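You operate a simulated robot arm through the tools that you are given. There is no shell and no other tool.

The job below is to be done with a simulated robot arm. You get a single attempt, and the scene is never put back.

JOB
Dust the cocoa cake with sugar, then cover it, and wipe the mat.
Fine: use the shaker, the low dome and the pad; put shaker and pad back; leave the lemon cake plain; touch no cake. Set down upright: sugar shaker. What is to be rubbed or washed off counts as gone when no trace of it is left.

Only the result counts: the job must be done as asked and must still hold three seconds after the hand-in. Knocking over, shifting, dropping, spilling or breaking anything else fails it. Lids that push on must go on centred and level and be pressed home; caps that screw on are set level and turned clockwise until they are tight.

ROBOT AND FRAMES
A 6-joint arm with a two-finger gripper, fixed in place. Base frame: the origin is on the floor under the middle of its stand, x ahead of it, y to its left, z up; the work surface is at about z = 740. Units: mm, rad, N and s.
It reaches about 1206 mm from its shoulder. Its first joint turns from -2.897 to 2.897 rad. Payload 2.45 kg.
Tool frame: the origin (TCP) lies between the finger pads and is the grasp point; the fingertips stand 20 mm ahead of it; z points along the fingers, y is the line along which they close. The gripper opens to 140 mm; its body begins 168 mm behind the TCP.
Orientation is that of the tool frame in the base frame, as a unit quaternion [x, y, z, w]. With the fingers straight down and closing along the base's y, the tool's x points along the base's -x, its y along +y and its z along -z.

CONTROLS
- The arm moves only by the tool send_rows. Its argument "moves" is a list of rows, each an object of numbers (a shift or turn left out is 0, a gripper value left out holds the last): "x", "y", "z": the shift along the tool's x, y, z in units of 20 mm (1.0 is 20 mm); "ax", "ay", "az": the turn, a rotation vector about the tool's x, y, z in units of 6 degrees (1.0 is 6 degrees). In form: [{"x": .., "y": .., "z": .., "ax": .., "ay": .., "az": ..}, ...]. A call has 1 to 20 rows; each row shifts and turns the commanded pose from where the row before left it, along the tool's axes as they then stand. "grip" is the finger opening in m, from 0 to 0.14, set as the call begins (left out, the last holds). A call with a number of a shift or a turn outside -1 to 1 is refused whole. Each row takes 0.2 s and may step no farther than 50 mm and 0.15 rad from the row before; otherwise, or with a gripper value out of range, the whole call is refused. A pose out of reach is approached as far as the arm can. The call stops where the force on the tool passes 40 N (or 10 N more than at its start, if that is more) or the arm is blocked; 0.2 s more then pass. The fingers move at their own pace (about 45 mm/s each) and stop on an object; they squeeze with about 29 N. The grip force told is the motor's: it shows also when the fingers shut on nothing. Time passes only in rows, and 0.2 s behind the last, so rows that do not move let the fingers close. It gives the time, the measured TCP pose, the force on the tool (base axes), the opening and the grip force at its end, in the units of the frame above (readings bear some noise), with the torque about the TCP (base axes, N m) and any sound that the robot's microphone picked up.
- Cameras (640 x 400 px; columns grow to the right, rows downward): "scene" is fixed at [51.6, -500.5, 1490.3]; the picture's right is [0.89, -0.45, 0.00], its down [-0.21, -0.42, -0.88] and it looks along [0.39, 0.79, -0.47] (base axes); focal length 350 px, centre (320, 200). "wrist" rides on the gripper at [78, 11, -209] in the tool frame; the picture's right is [-0.14, 0.99, 0.00], its down [-0.92, -0.13, -0.37] and it looks along [-0.36, -0.05, 0.93] (tool axes); focal length 280 px, centre (320, 200).
- grab_frame(camera): a new picture of that camera. It takes no simulated time.
- pixel_to_xyz(camera, pixels): for up to 12 pixels [column, row] of the newest picture of that camera ("zoom" is the newest enlarged one), the place [x, y, z] in the base frame of the surface seen there, good to about 3 mm. It takes no simulated time.
- enlarge(camera, box): a new picture of the part [left, top, right, bottom] of that camera's present view, enlarged. It takes no simulated time.
- close_job(): hands the job in; it is judged then, once.

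Unless the task says otherwise, let go and move clear before handing in.

The tools are called as a command line: name --argument value ..., lists and objects as JSON in quotes. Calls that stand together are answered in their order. send_rows: Moves the arm, as the interface text tells. Its arguments: {"type":"object","properties":{"moves":{"type":"array","items":{"type":"object","properties":{"x":{"type":"number"},"y":{"type":"number"},"z":{"type":"number"},"ax":{"type":"number"},"ay":{"type":"number"},"az":{"type":"number"}}}},"grip":{"type":"number"}},"required":["moves"]} The other tools are called the same way: grab_frame (camera) takes a picture; pixel_to_xyz (camera, pixels) gives the place of the surface under pixels of a picture; enlarge (camera, box) takes an enlarged picture of a part of a camera's view; close_job () hands the job in.

At the start:

```text
clock: 0.0
tool_pos: [317.3, 559.1, 1135.5]
ee_rot: [0.0, 1.0, 0.0, -0.001]
force: [0.0, -0.3, -0.5]
torque: [0.03, -0.04, -0.01]
finger_gap: 140.2
grip_force: 0.0
```

scene: 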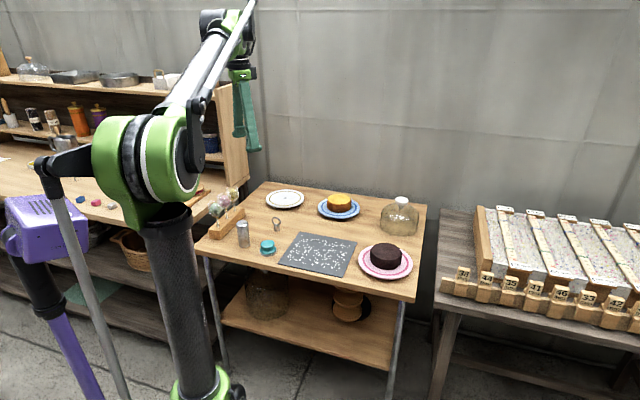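
wrist: 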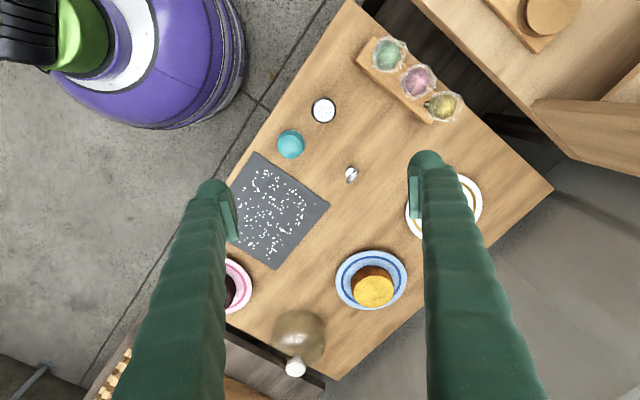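

The scene picture shows the trolley table with the cocoa cake on a pink plate (385,258), lemon cake on a blue plate (340,203), a dome (400,213), a mat with white specks (318,253), a shaker (243,233) and a teal item (267,247). I'll enlarge to see details first.

enlarge --camera "scene" --box '[190, 170, 440, 326]'

enlarge --camera "wrist" --box '[220, 20, 500, 195]'

enlarge --camera "wrist" --box '[200, 200, 440, 400]'

```text
2.56 times, centred on (315, 248) of scene
```

zoom: 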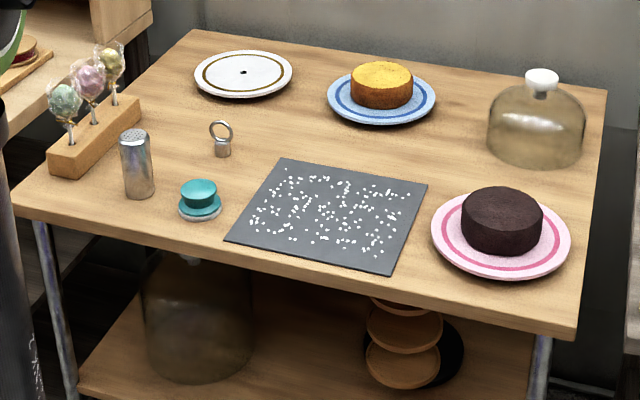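

```text
2.29 times, centred on (360, 108) of wrist
```

zoom: 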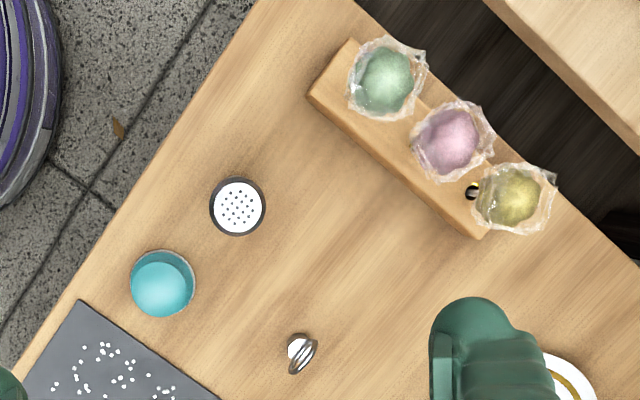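

```text
2.00 times, centred on (320, 300) of wrist
```

zoom: 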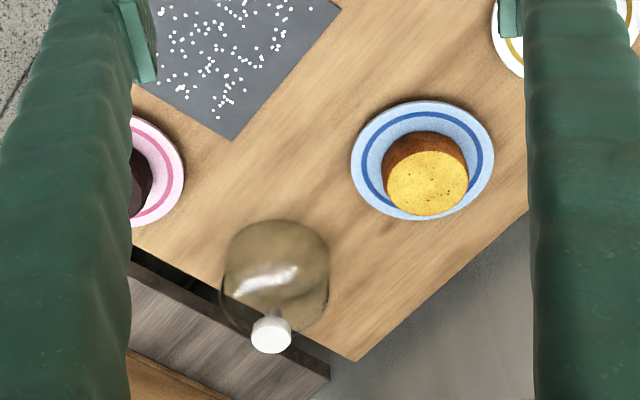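

The table holds the shaker with a perforated top, a teal knobbed pad, and one glass dome with a white knob; a taller glass is on the shelf below. I'll measure positions from the scene camera.

enlarge --camera "scene" --box '[220, 200, 300, 270]'

grab_frame --camera "scene"

grab_frame --camera "wrist"

pixel_to_xyz --camera "zoom" --pixels '[[160, 130], [200, 190], [170, 260]]'

pixel_to_xyz --camera "scene" --pixels '[[300, 233], [356, 241], [343, 276], [278, 264], [385, 250], [386, 262], [368, 257], [402, 200], [400, 215], [340, 198], [243, 222], [268, 243]]'

pixel_to_xyz --camera "wrist" --pixels '[[323, 110], [290, 143], [351, 175], [374, 288], [296, 367], [298, 335], [254, 152], [330, 206], [276, 269], [232, 290], [345, 0], [338, 380]]'

```text
5.71 times, centred on (260, 235) of scene
```

zoom: 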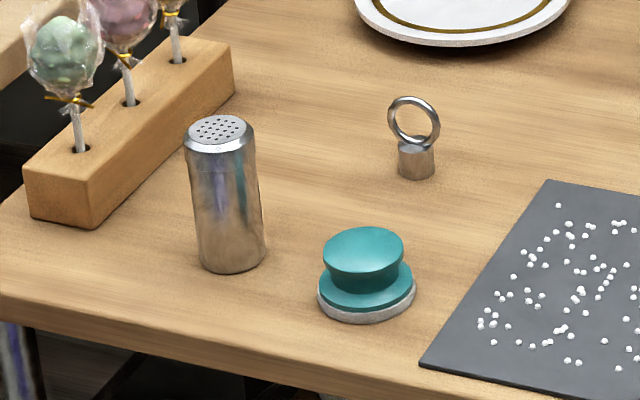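

```text
taken
```

scene: 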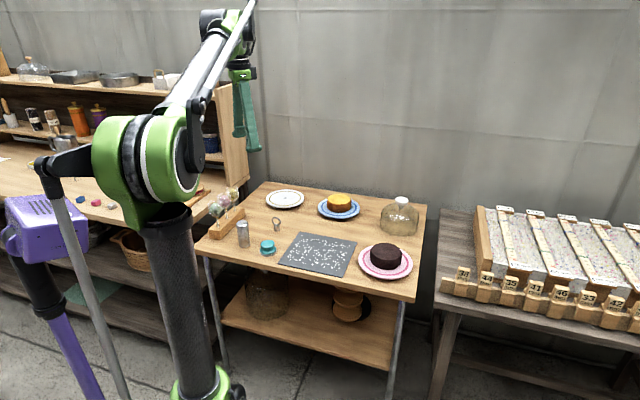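

```text
taken
```

wrist: 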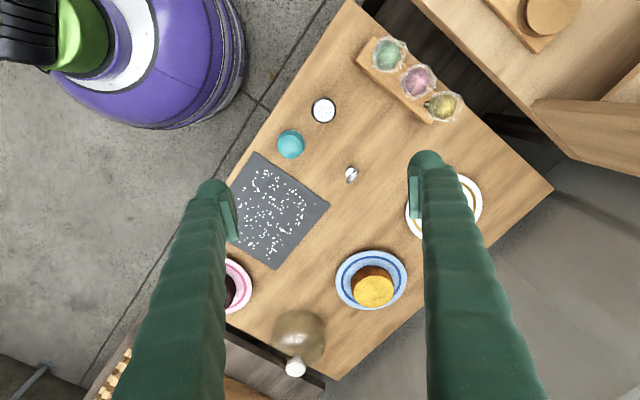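

```text
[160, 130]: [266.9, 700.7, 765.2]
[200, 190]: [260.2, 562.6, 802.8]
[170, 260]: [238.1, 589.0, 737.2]
```

```text
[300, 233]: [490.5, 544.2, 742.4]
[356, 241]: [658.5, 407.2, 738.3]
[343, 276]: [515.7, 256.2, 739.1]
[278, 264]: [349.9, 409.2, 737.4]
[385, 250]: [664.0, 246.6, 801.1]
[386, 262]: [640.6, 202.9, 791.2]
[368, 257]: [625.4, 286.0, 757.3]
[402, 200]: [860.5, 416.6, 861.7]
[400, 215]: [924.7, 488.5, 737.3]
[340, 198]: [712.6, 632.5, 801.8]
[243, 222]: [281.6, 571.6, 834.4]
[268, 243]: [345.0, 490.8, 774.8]
```

```text
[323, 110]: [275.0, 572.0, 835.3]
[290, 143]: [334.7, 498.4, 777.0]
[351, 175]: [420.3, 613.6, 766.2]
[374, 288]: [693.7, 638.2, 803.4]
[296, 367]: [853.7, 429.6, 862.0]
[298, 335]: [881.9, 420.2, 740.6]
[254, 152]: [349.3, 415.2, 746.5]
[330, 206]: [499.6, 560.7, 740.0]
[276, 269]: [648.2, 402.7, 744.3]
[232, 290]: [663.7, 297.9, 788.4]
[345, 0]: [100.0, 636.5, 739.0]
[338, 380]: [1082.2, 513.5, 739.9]
```

The zoom shows the shaker at about (275,572) with its top at z≈835, and the teal pad at about (337,495). I'll zoom in on the cocoa cake, the dome and the lower shelf to get sizes.

enlarge --camera "scene" --box '[350, 190, 430, 290]'

pixel_to_xyz --camera "scene" --pixels '[[371, 249], [403, 251], [388, 244], [387, 254], [359, 257], [413, 262], [382, 279], [390, 243], [381, 216], [419, 222], [400, 234], [401, 198]]'

enlarge --camera "scene" --box '[210, 260, 400, 340]'

```text
4.00 times, centred on (390, 240) of scene
```

zoom: 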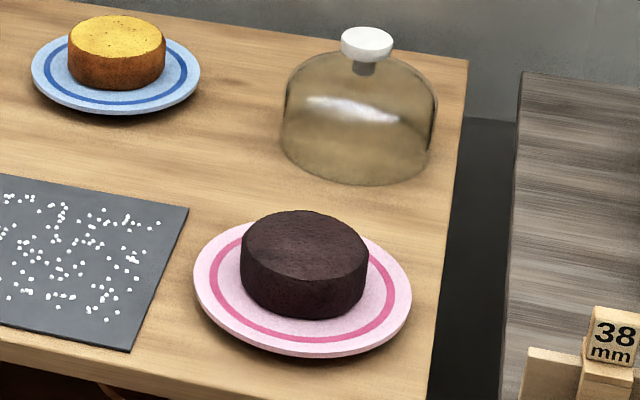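

```text
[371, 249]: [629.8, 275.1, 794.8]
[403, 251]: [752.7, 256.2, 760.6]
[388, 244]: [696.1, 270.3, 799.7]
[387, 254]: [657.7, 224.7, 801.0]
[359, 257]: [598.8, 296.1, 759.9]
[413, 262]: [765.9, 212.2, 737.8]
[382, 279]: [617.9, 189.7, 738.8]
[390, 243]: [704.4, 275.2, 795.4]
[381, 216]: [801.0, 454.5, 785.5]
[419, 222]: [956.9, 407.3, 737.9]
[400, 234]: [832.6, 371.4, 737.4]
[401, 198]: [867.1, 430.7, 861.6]
```

```text
3.37 times, centred on (305, 300) of scene
```

zoom: 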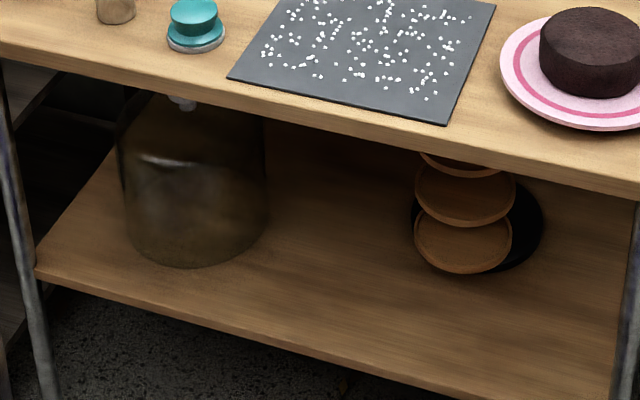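

The low dome is the one on the table; the tall one sits on the shelf. I'll zoom tightly on the cake and dome and measure their rims.

enlarge --camera "scene" --box '[352, 236, 420, 284]'

pixel_to_xyz --camera "zoom" --pixels '[[180, 100], [475, 130], [320, 60], [320, 180], [440, 90], [210, 150], [450, 170], [60, 190], [540, 260], [300, 400], [200, 250], [330, 300]]'

```text
8.33 times, centred on (386, 260) of scene
```

zoom: 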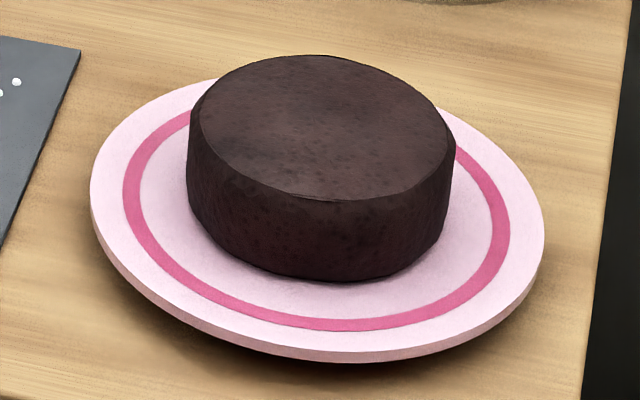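

```text
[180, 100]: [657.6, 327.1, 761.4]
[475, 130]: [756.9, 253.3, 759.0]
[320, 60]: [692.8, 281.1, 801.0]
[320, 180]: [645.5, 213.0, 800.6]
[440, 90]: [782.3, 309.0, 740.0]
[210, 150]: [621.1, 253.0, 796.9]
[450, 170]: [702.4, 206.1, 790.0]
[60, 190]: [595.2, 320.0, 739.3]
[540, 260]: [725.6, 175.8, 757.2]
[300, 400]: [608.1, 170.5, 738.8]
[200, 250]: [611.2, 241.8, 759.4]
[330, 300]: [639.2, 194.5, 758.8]
```

The cake is about Ø104 with its top at z≈801, the plate about Ø181, and the dome about Ø155. Next I'll measure the shaker's neighbours (lollipop block, pad, table edge) in the wrist view.

enlarge --camera "wrist" --box '[260, 20, 480, 190]'

pixel_to_xyz --camera "wrist" --pixels '[[356, 63], [432, 123], [370, 38], [389, 54], [418, 80], [444, 106], [377, 66], [405, 93], [430, 112], [300, 80], [260, 145], [280, 110]]'

pixel_to_xyz --camera "zoom" --pixels '[[183, 226], [183, 296], [148, 262], [218, 262], [88, 320], [88, 395], [46, 358], [128, 358], [262, 452], [200, 270], [120, 400], [280, 110]]'

```text
2.35 times, centred on (370, 105) of wrist
```

zoom: 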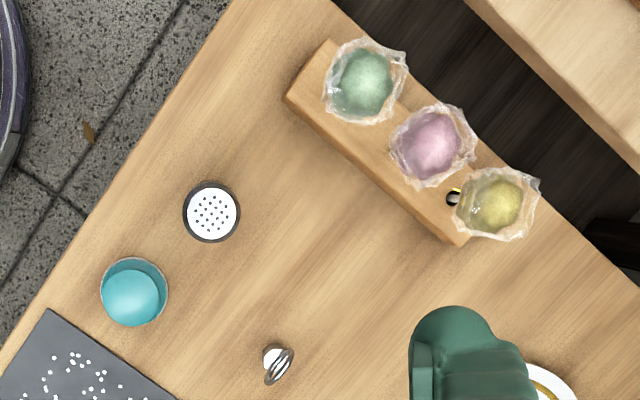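

```text
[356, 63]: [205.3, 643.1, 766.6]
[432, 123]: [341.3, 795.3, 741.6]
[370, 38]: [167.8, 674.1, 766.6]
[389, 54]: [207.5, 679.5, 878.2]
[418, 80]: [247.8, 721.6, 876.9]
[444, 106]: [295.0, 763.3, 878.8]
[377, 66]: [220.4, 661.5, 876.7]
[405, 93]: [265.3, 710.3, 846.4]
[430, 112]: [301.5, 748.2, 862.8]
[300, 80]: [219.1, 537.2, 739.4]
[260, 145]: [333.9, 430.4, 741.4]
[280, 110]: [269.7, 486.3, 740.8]
```

```text
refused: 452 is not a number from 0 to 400
```

Block edge is about 100 mm to one side of the shaker and the candies farther away, so there's room. I'll measure the shaker and pad rims in the zoom.

pixel_to_xyz --camera "zoom" --pixels '[[211, 190], [211, 234], [189, 212], [234, 212], [211, 212], [130, 276], [134, 318], [108, 300], [155, 300], [155, 280], [145, 265], [278, 362]]'

enlarge --camera "scene" --box '[232, 215, 282, 260]'

pixel_to_xyz --camera "zoom" --pixels '[[320, 200]]'

```text
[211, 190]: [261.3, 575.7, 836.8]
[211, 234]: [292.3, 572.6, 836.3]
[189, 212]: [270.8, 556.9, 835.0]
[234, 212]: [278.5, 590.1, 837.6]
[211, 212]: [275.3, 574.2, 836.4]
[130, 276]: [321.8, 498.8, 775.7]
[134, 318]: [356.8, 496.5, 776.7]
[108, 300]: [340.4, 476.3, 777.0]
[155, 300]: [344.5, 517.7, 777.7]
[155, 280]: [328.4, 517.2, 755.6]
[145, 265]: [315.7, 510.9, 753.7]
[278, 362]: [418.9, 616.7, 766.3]
```

```text
8.89 times, centred on (257, 238) of scene
```

zoom: 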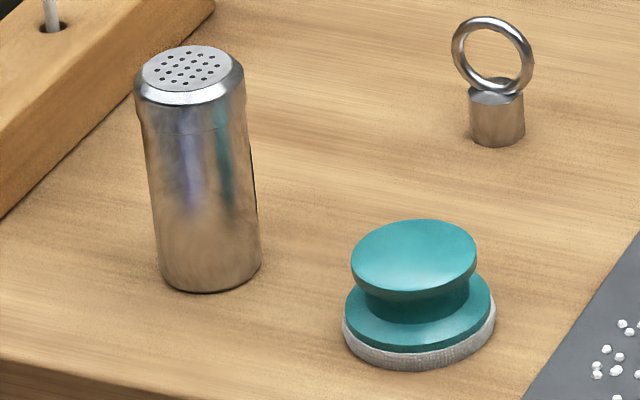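

```text
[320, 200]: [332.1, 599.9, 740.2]
```

Shaker centre is about (275,573), top z≈836, Ø≈44; pad knob centre about (340,497), top z≈777. I'll yaw the gripper first, so that when pitched to horizontal the camera is on top and the fingers point square to the table's front edge.

send_rows --moves '[{"az": 1}, {"az": 1}, {"az": 1}, {"az": 1}, {"az": 1}, {"az": 1}, {"az": 1}, {"az": 1}, {"az": 1}, {"az": 1}, {"az": 1}]' --grip 0.14

```text
clock: 2.4
tool_pos: [317.7, 558.9, 1135.0]
ee_rot: [0.545, 0.838, 0.0, 0.0]
force: [-0.1, 0.1, 0.7]
torque: [-0.01, 0.02, 0.02]
finger_gap: 139.7
grip_force: 0.1
```

The yaw turned as expected (tool x now at 114°). I'll continue to 47°.

send_rows --moves '[{"az": 1}, {"az": 1}, {"az": 1}, {"az": 1}, {"az": 1}, {"az": 1}, {"az": 1}, {"az": 1}, {"az": 1}, {"az": 1}, {"az": 1}, {"az": 0.17}]'

grab_frame --camera "wrist"

grab_frame --camera "scene"

```text
clock: 5.0
tool_pos: [323.5, 556.3, 1135.6]
ee_rot: [0.822, 0.57, 0.0, -0.003]
force: [0.5, -0.4, 0.2]
torque: [0.0, 0.01, -0.01]
finger_gap: 140.1
grip_force: 0.0
out of reach, approached as far as the arm can: row 8, 9, 10, 11
```

```text
taken
```

wrist: 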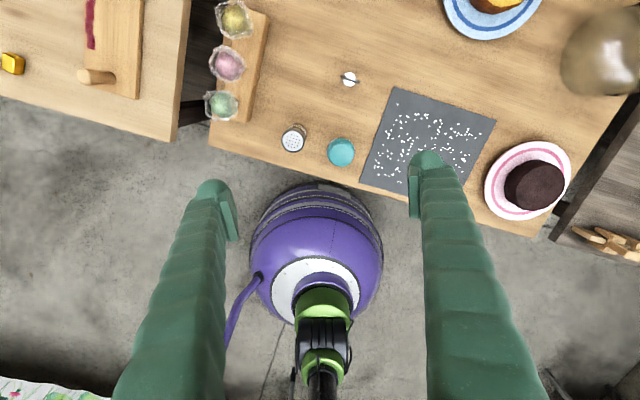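

```text
taken
```

scene: 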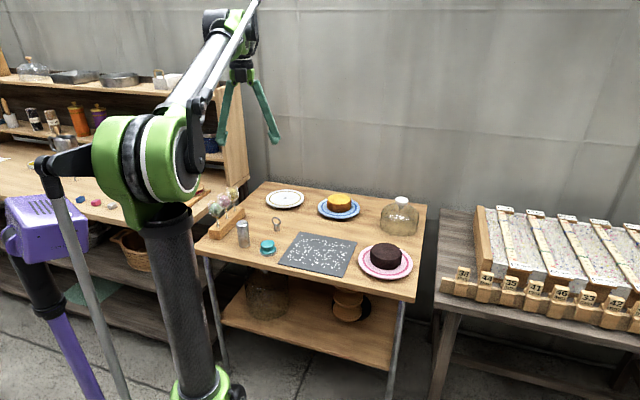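

The yaw stopped near 69° — the wrist joint limit — so I need to know the arm's configuration. I'll measure points along the arm links.

pixel_to_xyz --camera "scene" --pixels '[[200, 385], [175, 280], [165, 225], [125, 170], [180, 150], [200, 75], [215, 25], [230, 25], [240, 70], [50, 140], [45, 210], [240, 20]]'

pixel_to_xyz --camera "wrist" --pixels '[[316, 220], [316, 300], [320, 360], [322, 390], [290, 240], [350, 240], [380, 110], [340, 150], [292, 138], [425, 130], [530, 185], [600, 55]]'

enlarge --camera "scene" --box '[20, 0, 300, 400]'

```text
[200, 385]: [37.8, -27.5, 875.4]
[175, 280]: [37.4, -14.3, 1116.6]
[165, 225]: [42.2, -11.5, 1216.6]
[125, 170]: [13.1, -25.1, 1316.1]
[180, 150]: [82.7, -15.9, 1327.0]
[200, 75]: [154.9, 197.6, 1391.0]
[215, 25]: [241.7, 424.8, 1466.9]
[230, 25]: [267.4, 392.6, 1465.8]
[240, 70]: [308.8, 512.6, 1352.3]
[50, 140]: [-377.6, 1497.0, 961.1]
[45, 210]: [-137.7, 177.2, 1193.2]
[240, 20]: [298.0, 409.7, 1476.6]
```

```text
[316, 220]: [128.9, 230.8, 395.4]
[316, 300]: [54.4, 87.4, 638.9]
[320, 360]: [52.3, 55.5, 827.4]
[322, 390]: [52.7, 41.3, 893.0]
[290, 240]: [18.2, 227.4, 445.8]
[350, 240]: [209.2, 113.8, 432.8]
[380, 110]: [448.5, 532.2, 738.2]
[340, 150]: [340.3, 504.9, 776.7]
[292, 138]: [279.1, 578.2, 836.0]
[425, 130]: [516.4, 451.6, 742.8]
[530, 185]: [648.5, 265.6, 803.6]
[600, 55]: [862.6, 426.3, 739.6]
```

```text
1.00 times, centred on (160, 200) of scene (not enlarged: the box is as wide or as high as the picture)
```

zoom: 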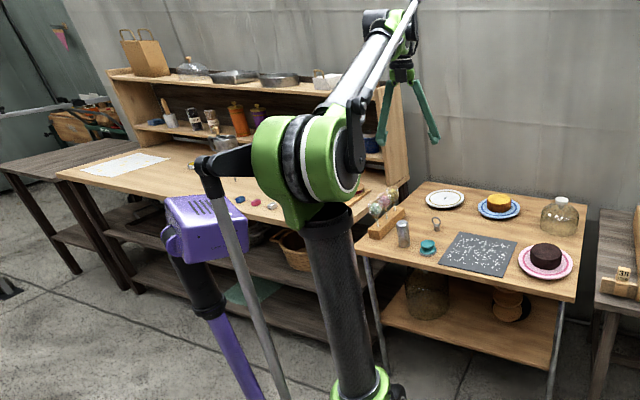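

The forearm points at about 69° in plan, so the wrist limit is right at "camera up". I'll instead go to the middle of the wrist range: turn back so tool x faces the base (yaw ≈227°), grip the shaker with the camera underneath, and pour with it on top.

send_rows --moves '[{"az": -1}, {"az": -1}, {"az": -1}, {"az": -1}, {"az": -1}, {"az": -1}, {"az": -1}, {"az": -1}, {"az": -1}, {"az": -1}, {"az": -1}, {"az": -1}, {"az": -1}, {"az": -1}, {"az": -1}, {"az": -1}, {"az": -1}, {"az": -1}, {"az": -1}, {"az": -1}]'

```text
clock: 9.2
tool_pos: [323.3, 556.5, 1134.1]
ee_rot: [-0.075, 0.997, 0.002, -0.001]
force: [-0.2, 0.3, -0.6]
torque: [0.02, 0.01, -0.02]
finger_gap: 139.8
grip_force: 0.1
```

Yaw is now 188.6°. I'll finish the yaw to 227°, then pitch the tool to horizontal at this height.

send_rows --moves '[{"az": -1}, {"az": -1}, {"az": -1}, {"az": -1}, {"az": -1}, {"az": -1}, {"az": -0.4}, {"ay": -1}, {"ay": -1}, {"ay": -1}, {"ay": -1}, {"ay": -1}, {"ay": -1}, {"ay": -1}]'

grab_frame --camera "scene"

```text
clock: 12.2
tool_pos: [324.3, 557.0, 1134.6]
ee_rot: [-0.371, 0.857, 0.145, 0.328]
force: [0.8, -0.1, 0.3]
torque: [0.01, 0.03, -0.04]
finger_gap: 139.8
grip_force: 0.1
```

```text
taken
```

scene: 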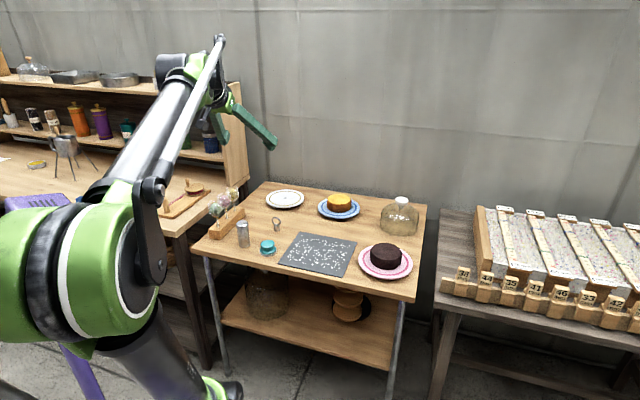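

Pitch is 42° as planned and the elbow is swinging back. I'll continue the pitch to horizontal.

send_rows --moves '[{"ay": -1}, {"ay": -1}, {"ay": -1}, {"ay": -1}, {"ay": -1}, {"ay": -1}, {"ay": -1}, {"ay": -1}]'

grab_frame --camera "scene"

grab_frame --camera "wrist"

```text
clock: 14.0
tool_pos: [324.1, 557.8, 1134.5]
ee_rot: [-0.279, 0.65, 0.284, 0.648]
force: [-0.2, 0.5, -0.1]
torque: [0.02, 0.02, 0.01]
finger_gap: 139.8
grip_force: 0.1
```

```text
taken
```

scene: 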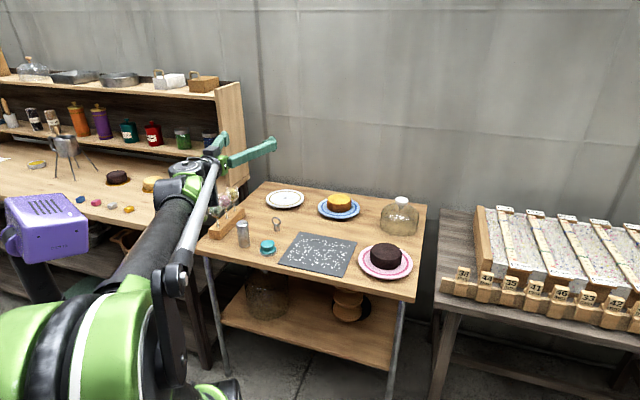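

```text
taken
```

wrist: 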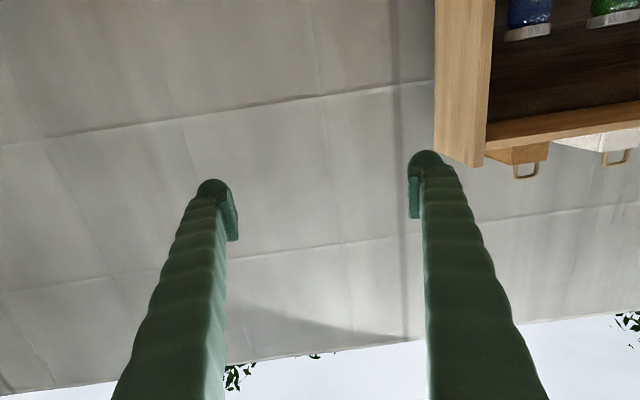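

The tool is horizontal (z along (0.68,0.73,0), x down). I'll shift over the shaker and descend to about z=900, narrowing the opening to 80 mm.

send_rows --moves '[{"y": 0.8, "z": -0.4}, {"y": 0.8, "z": -0.4}, {"y": 0.715, "z": -0.29}, {"x": 1}, {"x": 1}, {"x": 1}, {"x": 1}, {"x": 1}, {"x": 1}, {"x": 1}, {"x": 1}, {"x": 1}, {"x": 1}, {"x": 0.8}]' --grip 0.08

grab_frame --camera "scene"

grab_frame --camera "wrist"

```text
clock: 17.0
tool_pos: [273.9, 572.7, 918.3]
ee_rot: [-0.281, 0.649, 0.283, 0.647]
force: [0.1, -0.2, -0.1]
torque: [-0.01, 0.01, 0.02]
finger_gap: 80.0
grip_force: 0.1
```

```text
taken
```

scene: 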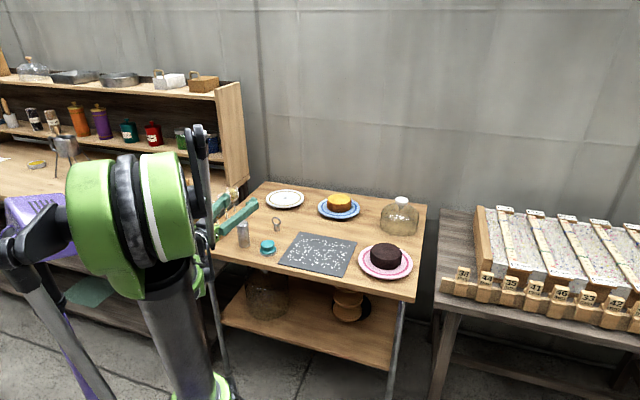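

```text
taken
```

wrist: 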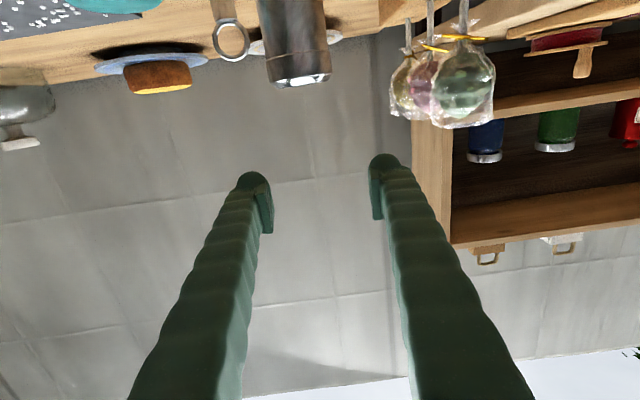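

The fingers straddle columns 272–371 and the shaker top is near (299,85) in the (inverted) wrist view. I'll enlarge for exact alignment.

enlarge --camera "wrist" --box '[220, 0, 400, 112]'

pixel_to_xyz --camera "wrist" --pixels '[[275, 40], [299, 40], [322, 40], [299, 60], [272, 215], [372, 205]]'

enlarge --camera "scene" --box '[200, 180, 290, 260]'

```text
3.56 times, centred on (310, 56) of wrist
```

zoom: 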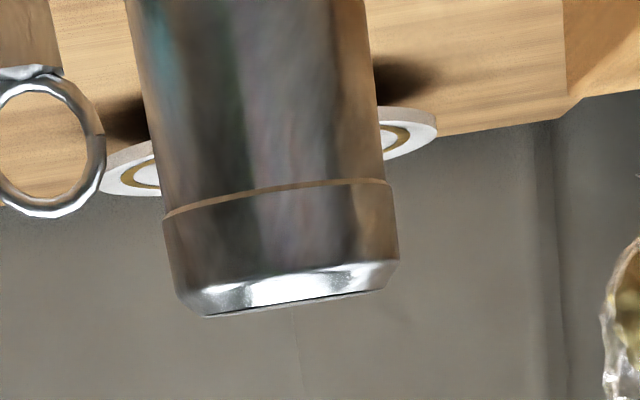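

```text
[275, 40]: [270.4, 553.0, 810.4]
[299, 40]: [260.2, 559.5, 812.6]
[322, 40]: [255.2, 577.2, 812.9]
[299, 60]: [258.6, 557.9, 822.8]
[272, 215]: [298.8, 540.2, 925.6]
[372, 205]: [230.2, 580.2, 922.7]
```

```text
5.00 times, centred on (245, 220) of scene
```

zoom: 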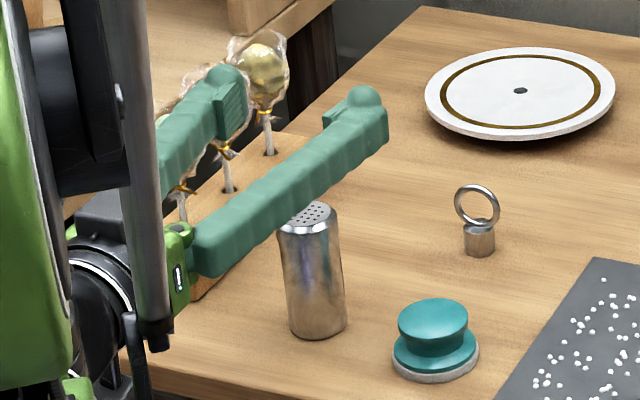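

Lateral alignment is within 1 mm (cap centre column 301 vs predicted 301.6). I'll narrow to 62 mm and descend to z≈788 around the shaker's body.

send_rows --moves '[{"z": 0.08}, {"x": 0.5}, {"x": 1}, {"x": 1}, {"x": 1}, {"x": 1}, {"x": 1}]' --grip 0.062

enlarge --camera "scene" --box '[200, 180, 290, 260]'

grab_frame --camera "wrist"

```text
clock: 18.6
tool_pos: [274.3, 574.5, 810.2]
ee_rot: [-0.279, 0.65, 0.282, 0.648]
force: [0.2, -0.6, -0.4]
torque: [-0.04, -0.01, -0.04]
finger_gap: 62.1
grip_force: 0.0
```

```text
5.00 times, centred on (245, 220) of scene
```

zoom: 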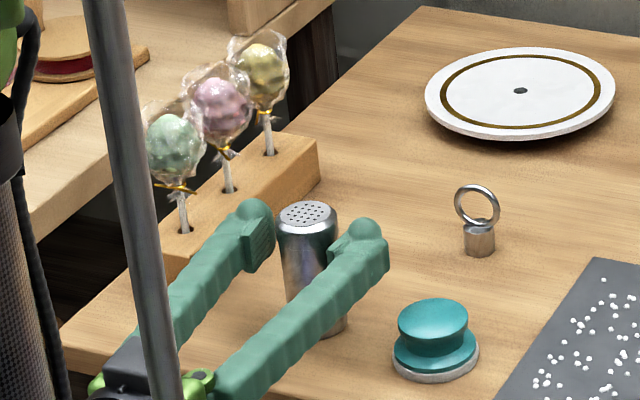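

```text
taken
```

wrist: 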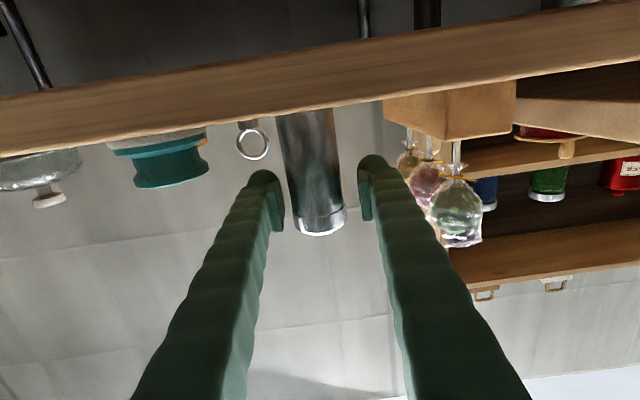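

The shaker sits between the fingers, a bit nearer the left one in the view. I'll enlarge to centre before the last descent.

enlarge --camera "wrist" --box '[240, 90, 400, 250]'

```text
2.50 times, centred on (320, 170) of wrist
```

zoom: 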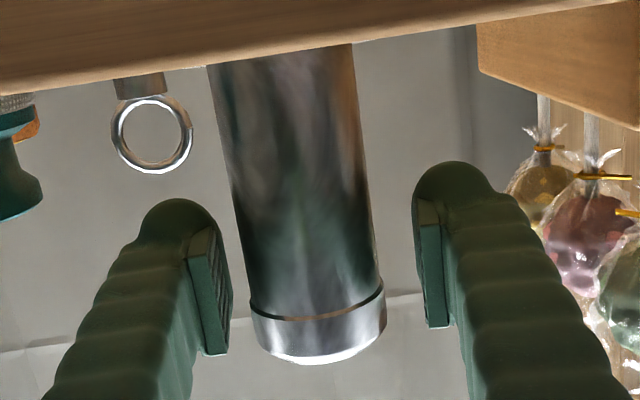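

The shaker is about 2 mm toward −y of the TCP. I'll correct, descend to z≈788 and close the grip.

send_rows --moves '[{"y": -0.1, "z": 0.05}, {"x": 0.55}, {"x": 0.55}, {}]'

send_rows --moves '[{}, {}, {}, {}, {}]' --grip 0.03

enlarge --camera "wrist" --box '[240, 90, 400, 250]'

```text
clock: 19.6
tool_pos: [277.8, 573.4, 789.6]
ee_rot: [-0.28, 0.65, 0.282, 0.647]
force: [-0.2, 0.5, 0.7]
torque: [-0.01, -0.01, 0.01]
finger_gap: 62.1
grip_force: 0.1
```

```text
clock: 20.8
tool_pos: [276.9, 573.2, 788.9]
ee_rot: [-0.281, 0.65, 0.282, 0.647]
force: [-0.5, -0.9, -0.3]
torque: [0.04, 0.0, -0.03]
finger_gap: 38.9
grip_force: 29.0
```

```text
2.50 times, centred on (320, 170) of wrist
```

zoom: 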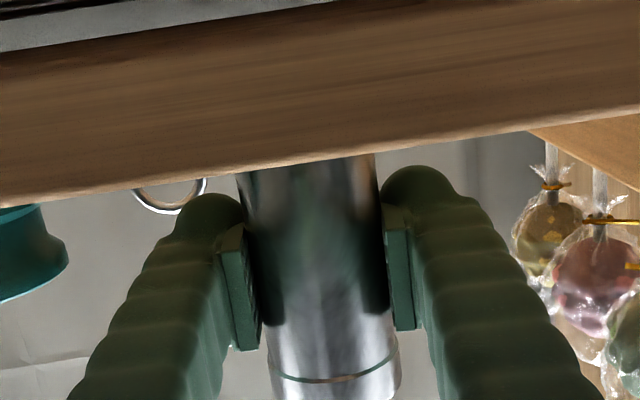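

Shaker is gripped (gap 38.9 mm, 29 N) at TCP (277,573.3,789) — I'll return it to that pose. I'll lift it upright and re-measure the cake rim in the scene view.

send_rows --moves '[{"x": -0.5}, {"x": -1}, {"x": -1}, {"x": -1}, {"x": -1}, {"x": -1}, {"x": -1}, {"x": -1}, {"x": -1}]'

enlarge --camera "scene" --box '[352, 236, 420, 284]'

pixel_to_xyz --camera "zoom" --pixels '[[202, 112], [444, 140], [300, 62], [335, 193], [240, 75], [420, 180], [250, 165], [400, 85], [325, 128], [100, 190], [535, 240], [320, 350]]'

grab_frame --camera "scene"

```text
clock: 22.8
tool_pos: [278.8, 573.9, 956.5]
ee_rot: [-0.281, 0.649, 0.283, 0.648]
force: [0.0, -0.3, -1.0]
torque: [-0.02, 0.0, -0.01]
finger_gap: 38.9
grip_force: 29.5
```

```text
8.33 times, centred on (386, 260) of scene
```

zoom: 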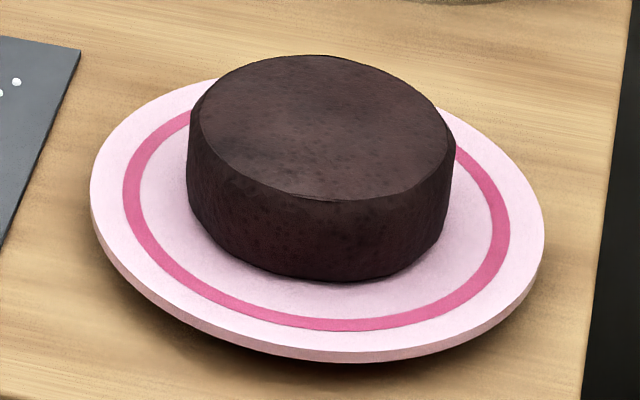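

```text
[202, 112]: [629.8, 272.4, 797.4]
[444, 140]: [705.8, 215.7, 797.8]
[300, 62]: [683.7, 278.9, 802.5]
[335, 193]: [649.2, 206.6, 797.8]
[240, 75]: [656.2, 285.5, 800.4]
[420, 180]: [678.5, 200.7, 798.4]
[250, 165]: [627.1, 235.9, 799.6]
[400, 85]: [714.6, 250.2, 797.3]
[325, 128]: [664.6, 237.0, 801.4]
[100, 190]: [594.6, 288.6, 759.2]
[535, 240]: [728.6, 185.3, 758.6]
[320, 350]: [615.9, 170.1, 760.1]
```

```text
taken
```

scene: 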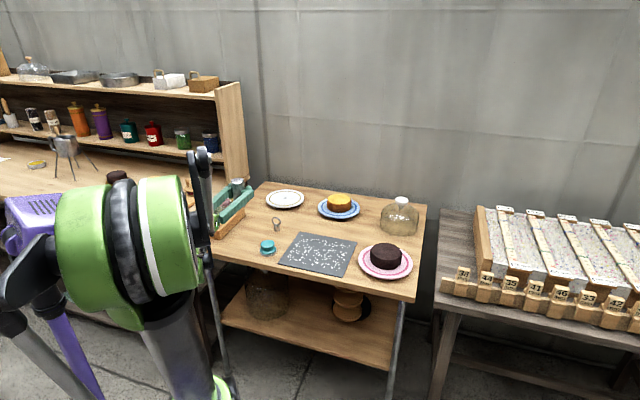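

Rim fits give the cake centre at (668,243), top z 801. The shaker is held upright at z 956; I'll carry it sideways over the cake.

send_rows --moves '[{"y": -0.5}, {"y": -1, "z": 0.1}, {"y": -1, "z": 0.1}, {"y": -1, "z": 0.1}, {"y": -1, "z": 0.1}, {"y": -1, "z": 0.1}, {"y": -1, "z": 0.1}, {"y": -1, "z": 0.1}, {"y": -1, "z": 0.1}, {"y": -1, "z": 0.1}, {"y": -1, "z": 0.1}, {"y": -1, "z": 0.1}, {"y": -1, "z": 0.1}]'

grab_frame --camera "scene"

```text
clock: 25.6
tool_pos: [477.9, 418.8, 955.7]
ee_rot: [-0.28, 0.65, 0.283, 0.648]
force: [-0.4, -0.5, -0.3]
torque: [0.02, 0.01, 0.03]
finger_gap: 39.1
grip_force: 28.8
```

```text
taken
```

scene: 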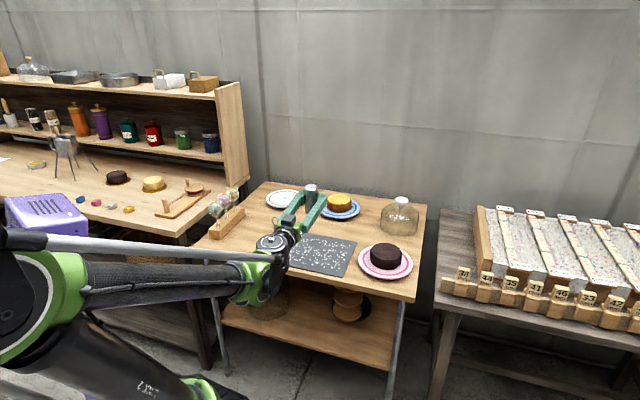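

Transit is clean, halfway across. I'll continue to directly above the cake.

send_rows --moves '[{"y": -1}, {"y": -1}, {"y": -1}, {"y": -1}, {"y": -1}, {"y": -1}, {"y": -1}, {"y": -1}, {"y": -1}, {"y": -1}, {"y": -1}, {"y": -1}, {"y": -0.6}, {"y": -0.36, "z": 0.08}, {}]'

grab_frame --camera "scene"

grab_frame --camera "wrist"

```text
clock: 28.8
tool_pos: [668.3, 244.8, 953.3]
ee_rot: [-0.28, 0.65, 0.283, 0.648]
force: [0.0, -0.6, -1.2]
torque: [-0.01, 0.01, 0.05]
finger_gap: 38.9
grip_force: 28.5
```

```text
taken
```

scene: 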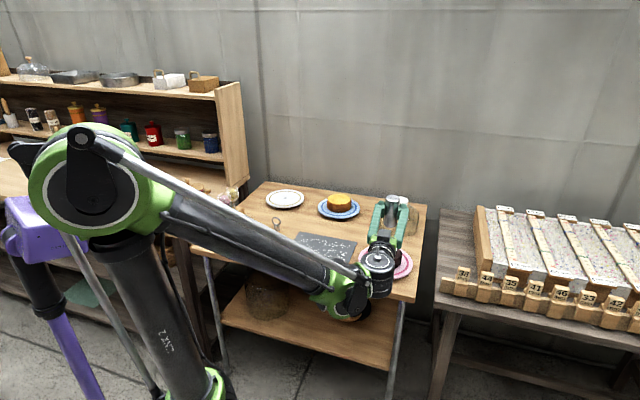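

```text
taken
```

wrist: 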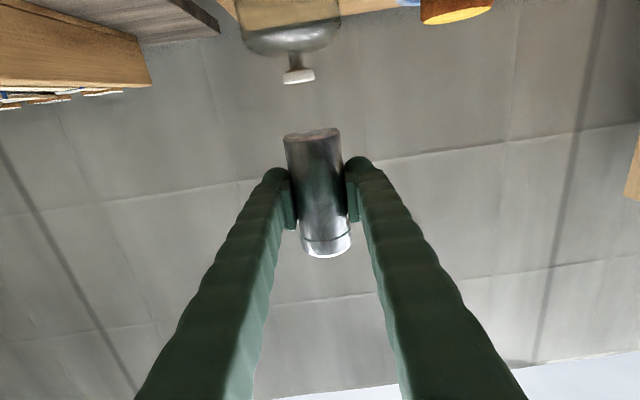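

The shaker is centred above the cake at (668,245,953). I'll lower ~38 mm and begin rolling it about the tool axis, shifting the wrist so the holes stay over the cake centre; first to 84°.

send_rows --moves '[{"x": 0.95}, {"x": 0.95, "y": 0.08}, {"y": 0.2456, "az": 1}, {"x": 0.0254, "y": 0.2416, "az": 1}, {"x": 0.0494, "y": 0.2324, "az": 1}, {"x": 0.0709, "y": 0.2184, "az": 1}, {"x": 0.0892, "y": 0.2002, "az": 1}, {"x": 0.1032, "y": 0.1787, "az": 1}, {"x": 0.1123, "y": 0.1546, "az": 1}, {"x": 0.1164, "y": 0.1292, "az": 1}, {"x": 0.115, "y": 0.1036, "az": 1}, {"x": 0.1084, "y": 0.0788, "az": 1}, {"x": 0.0967, "y": 0.0559, "az": 1}, {"x": 0.0805, "y": 0.0358, "az": 1}, {"x": 0.0606, "y": 0.0197, "az": 1}, {"x": 0.0377, "y": 0.008, "az": 1}]'

grab_frame --camera "scene"

enlarge --camera "scene" --box '[340, 170, 440, 290]'

```text
clock: 32.2
tool_pos: [631.5, 277.4, 915.7]
ee_rot: [0.22, 0.666, 0.647, 0.299]
force: [-0.5, -1.0, -1.0]
torque: [-0.01, -0.02, 0.01]
finger_gap: 39.1
grip_force: 29.2
```

```text
taken
```

scene: 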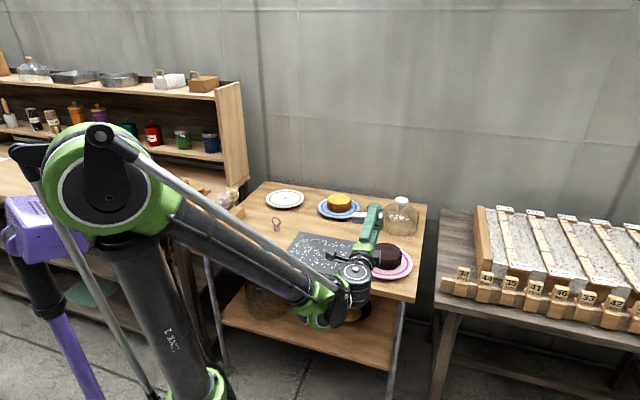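

```text
3.33 times, centred on (390, 230) of scene
```

zoom: 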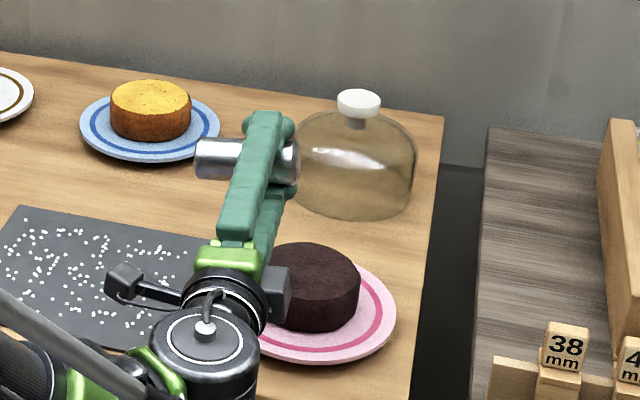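

The shaker is at 84° with the holes at about (666,245), over the cake. I'll continue the roll to 168°.

send_rows --moves '[{"x": 0.0128, "y": 0.0013, "az": 1}, {"x": -0.0129, "az": 1}, {"x": -0.0383, "y": 0.004, "az": 1}, {"x": -0.0623, "y": 0.0132, "az": 1}, {"x": -0.0838, "y": 0.0272, "az": 1}, {"x": -0.102, "y": 0.0454, "az": 1}, {"x": -0.116, "y": 0.067, "az": 1}, {"x": -0.1252, "y": 0.091, "az": 1}, {"x": -0.1292, "y": 0.1164, "az": 1}, {"x": -0.1279, "y": 0.142, "az": 1}, {"x": -0.1213, "y": 0.1669, "az": 1}, {"x": -0.1096, "y": 0.1898, "az": 1}, {"x": -0.0934, "y": 0.2097, "az": 1}, {"x": -0.0734, "y": 0.226, "az": 1}]'

grab_frame --camera "wrist"

enlarge --camera "scene" --box '[340, 170, 440, 290]'

```text
clock: 35.2
tool_pos: [555.0, 455.8, 922.5]
ee_rot: [0.548, 0.336, 0.753, -0.142]
force: [-0.3, -0.1, -0.8]
torque: [0.0, -0.03, 0.03]
finger_gap: 39.2
grip_force: 29.4
out of reach, approached as far as the arm can: row 1, 2, 3, 4, 5, 6, 7, 8, 9, 10, 11, 12, 13, 14
```

```text
taken
```

wrist: 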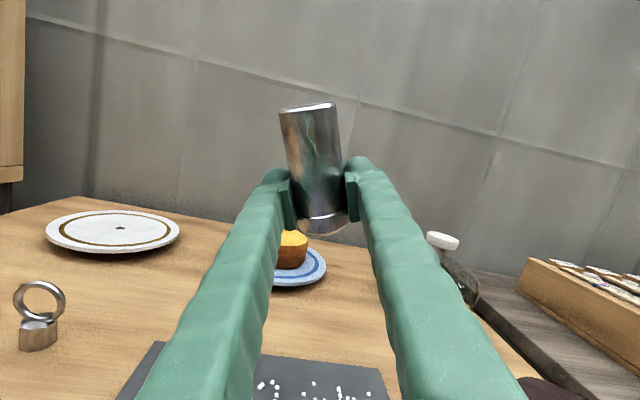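

```text
3.33 times, centred on (390, 230) of scene
```

zoom: 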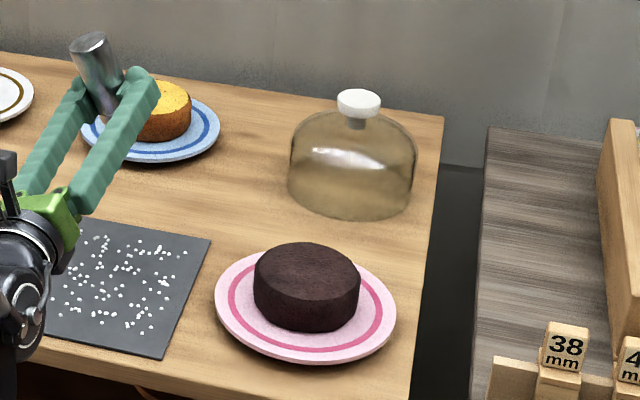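

The wrist joint limit was hit from 90° on, and the arm drifted: the shaker is now inverted near (572,449), over the mat's far edge. Before any time passes I'll check whether sugar fell.

enlarge --camera "scene" --box '[290, 215, 370, 285]'

enlarge --camera "scene" --box '[350, 220, 430, 290]'

enlarge --camera "wrist" --box '[240, 80, 400, 280]'

grab_frame --camera "scene"

```text
5.71 times, centred on (330, 250) of scene
```

zoom: 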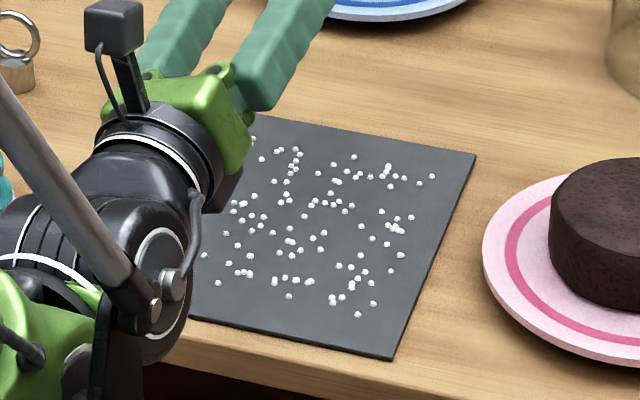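

```text
5.71 times, centred on (390, 255) of scene
```

zoom: 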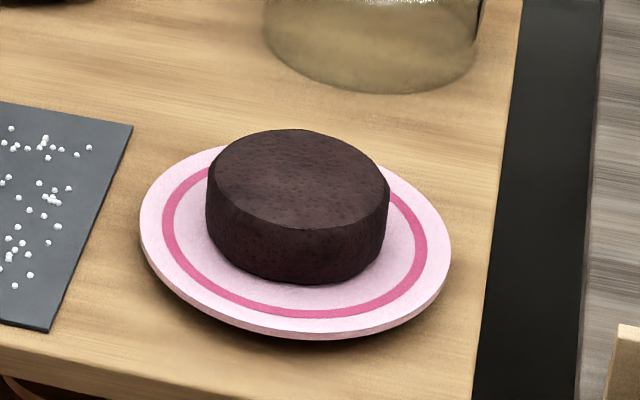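

```text
2.00 times, centred on (320, 180) of wrist
```

zoom: 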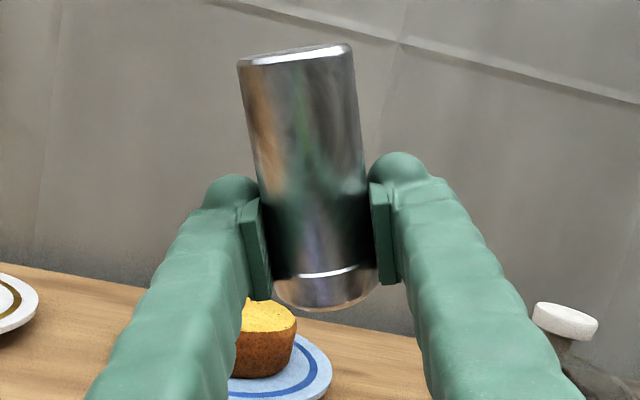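

```text
taken
```

scene: 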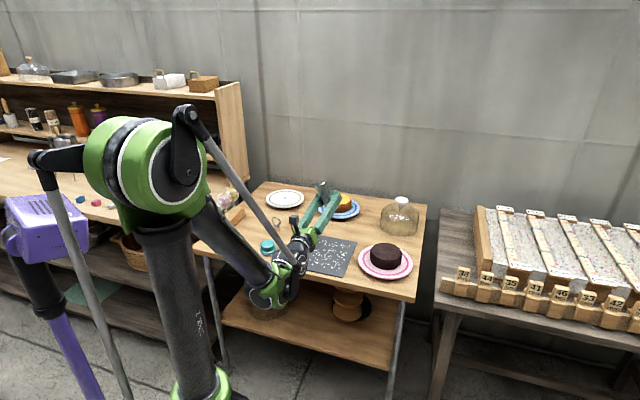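

No sugar has fallen anywhere visible (mat, table, both cakes look unchanged). I'll roll the shaker back upright in place over the mat the way it came (−az), staying away from the limit.

send_rows --moves '[{"az": -0.5}, {"az": -1}, {"az": -1}, {"az": -1}, {"az": -1}, {"az": -1}, {"az": -1}, {"az": -1}, {"az": -1}, {"az": -1}, {"az": -1}, {"az": -1}, {"az": -1}, {"az": -1}]'

grab_frame --camera "scene"

enlarge --camera "scene" --box '[290, 180, 390, 285]'

```text
clock: 38.2
tool_pos: [554.9, 454.1, 922.0]
ee_rot: [0.194, 0.614, 0.665, 0.377]
force: [0.1, 0.4, -0.5]
torque: [0.0, -0.04, -0.01]
finger_gap: 39.3
grip_force: 29.4
```

```text
taken
```

scene: 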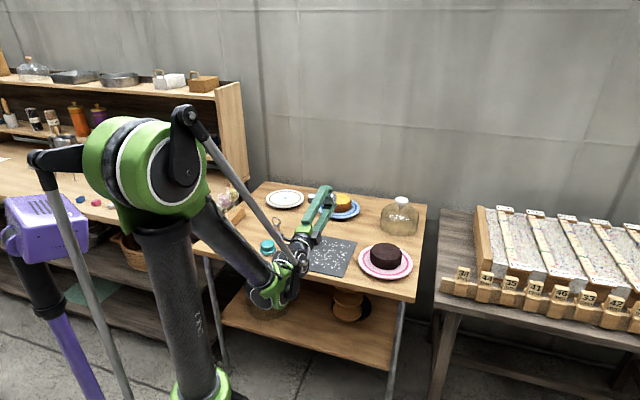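

```text
3.81 times, centred on (340, 232) of scene
```

zoom: 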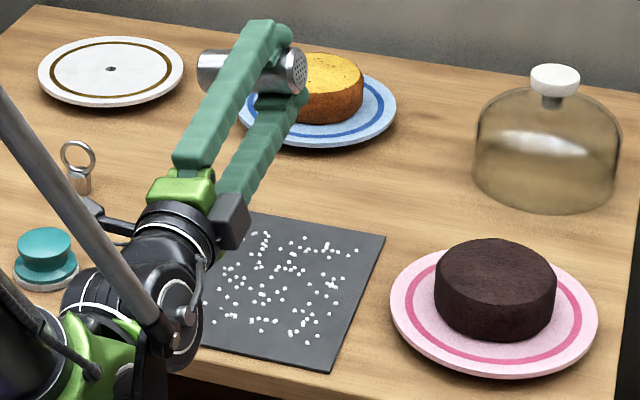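

The shaker is sideways and nothing has spilled. I'll roll the rest of the way to upright and level the tool.

send_rows --moves '[{"az": -1}, {"az": -1}, {"az": -1}, {"az": -1}, {"az": -1}, {"az": -1}, {"az": -1}, {"az": -1}, {"az": -1}, {"az": -1}, {"az": -1}, {"az": -1}, {"az": -1}, {"ay": 0.83}, {"ay": 0.83}, {}]'

grab_frame --camera "scene"

enlarge --camera "scene" --box '[290, 180, 390, 285]'

```text
clock: 41.6
tool_pos: [555.8, 454.8, 921.7]
ee_rot: [-0.257, 0.65, 0.263, 0.665]
force: [-0.6, -0.2, -1.0]
torque: [-0.03, 0.03, 0.01]
finger_gap: 39.2
grip_force: 28.6
```

```text
taken
```

scene: 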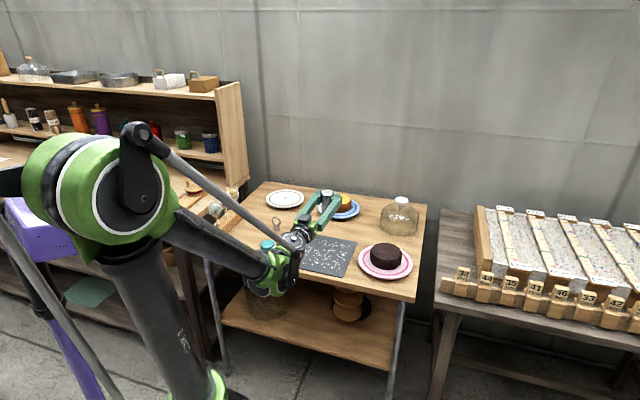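

```text
3.81 times, centred on (340, 232) of scene
```

zoom: 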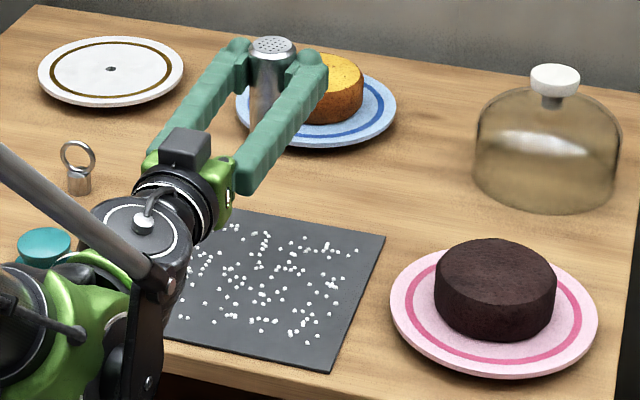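

The shaker is upright again and the scene is clean. I'll carry it to over the cocoa cake and this time roll the other way (−az), away from the limit.

send_rows --moves '[{"ay": 0.22}, {"y": -0.5, "z": -0.1}, {"y": -0.963, "z": -0.27}, {"y": -0.963, "z": -0.27}, {"y": -0.963, "z": -0.27}, {"y": -0.963, "z": -0.27}, {"y": -0.963, "z": -0.27}, {"y": -0.963, "z": -0.27}, {"y": -0.963, "z": -0.27}, {"y": -0.963, "z": -0.27}, {"y": -0.963, "z": -0.27}, {"y": -0.963, "z": -0.27}, {"y": -0.963, "z": -0.27}, {"y": -0.467, "z": -0.09}, {}]'

grab_frame --camera "scene"

```text
clock: 44.8
tool_pos: [667.4, 243.2, 924.1]
ee_rot: [-0.261, 0.667, 0.255, 0.65]
force: [-0.6, -0.4, -2.1]
torque: [0.03, -0.03, -0.01]
finger_gap: 39.6
grip_force: 28.9
```

```text
taken
```

scene: 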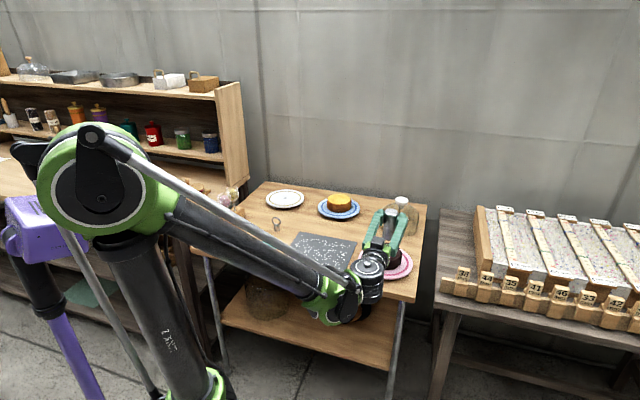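

Positioned over the cake at (667,243,924). I'll start the opposite roll in short calls, watching for limit messages.

send_rows --moves '[{"y": -0.2456, "az": -1}, {"x": 0.0254, "y": -0.2416, "az": -1}, {"x": 0.0494, "y": -0.2324, "az": -1}, {"x": 0.0709, "y": -0.2184, "az": -1}, {"x": 0.0892, "y": -0.2002, "az": -1}, {"x": 0.1032, "y": -0.1787, "az": -1}, {"x": 0.1123, "y": -0.1546, "az": -1}, {"x": 0.1164, "y": -0.1292, "az": -1}, {"x": 0.115, "y": -0.1036, "az": -1}, {"x": 0.1084, "y": -0.0788, "az": -1}, {"x": 0.0967, "y": -0.0559, "az": -1}, {"x": 0.0805, "y": -0.0358, "az": -1}]'

```text
clock: 47.4
tool_pos: [698.0, 210.4, 924.1]
ee_rot: [-0.603, 0.385, -0.176, 0.676]
force: [-0.8, 0.0, -0.9]
torque: [0.05, 0.0, -0.02]
finger_gap: 39.2
grip_force: 29.1
```

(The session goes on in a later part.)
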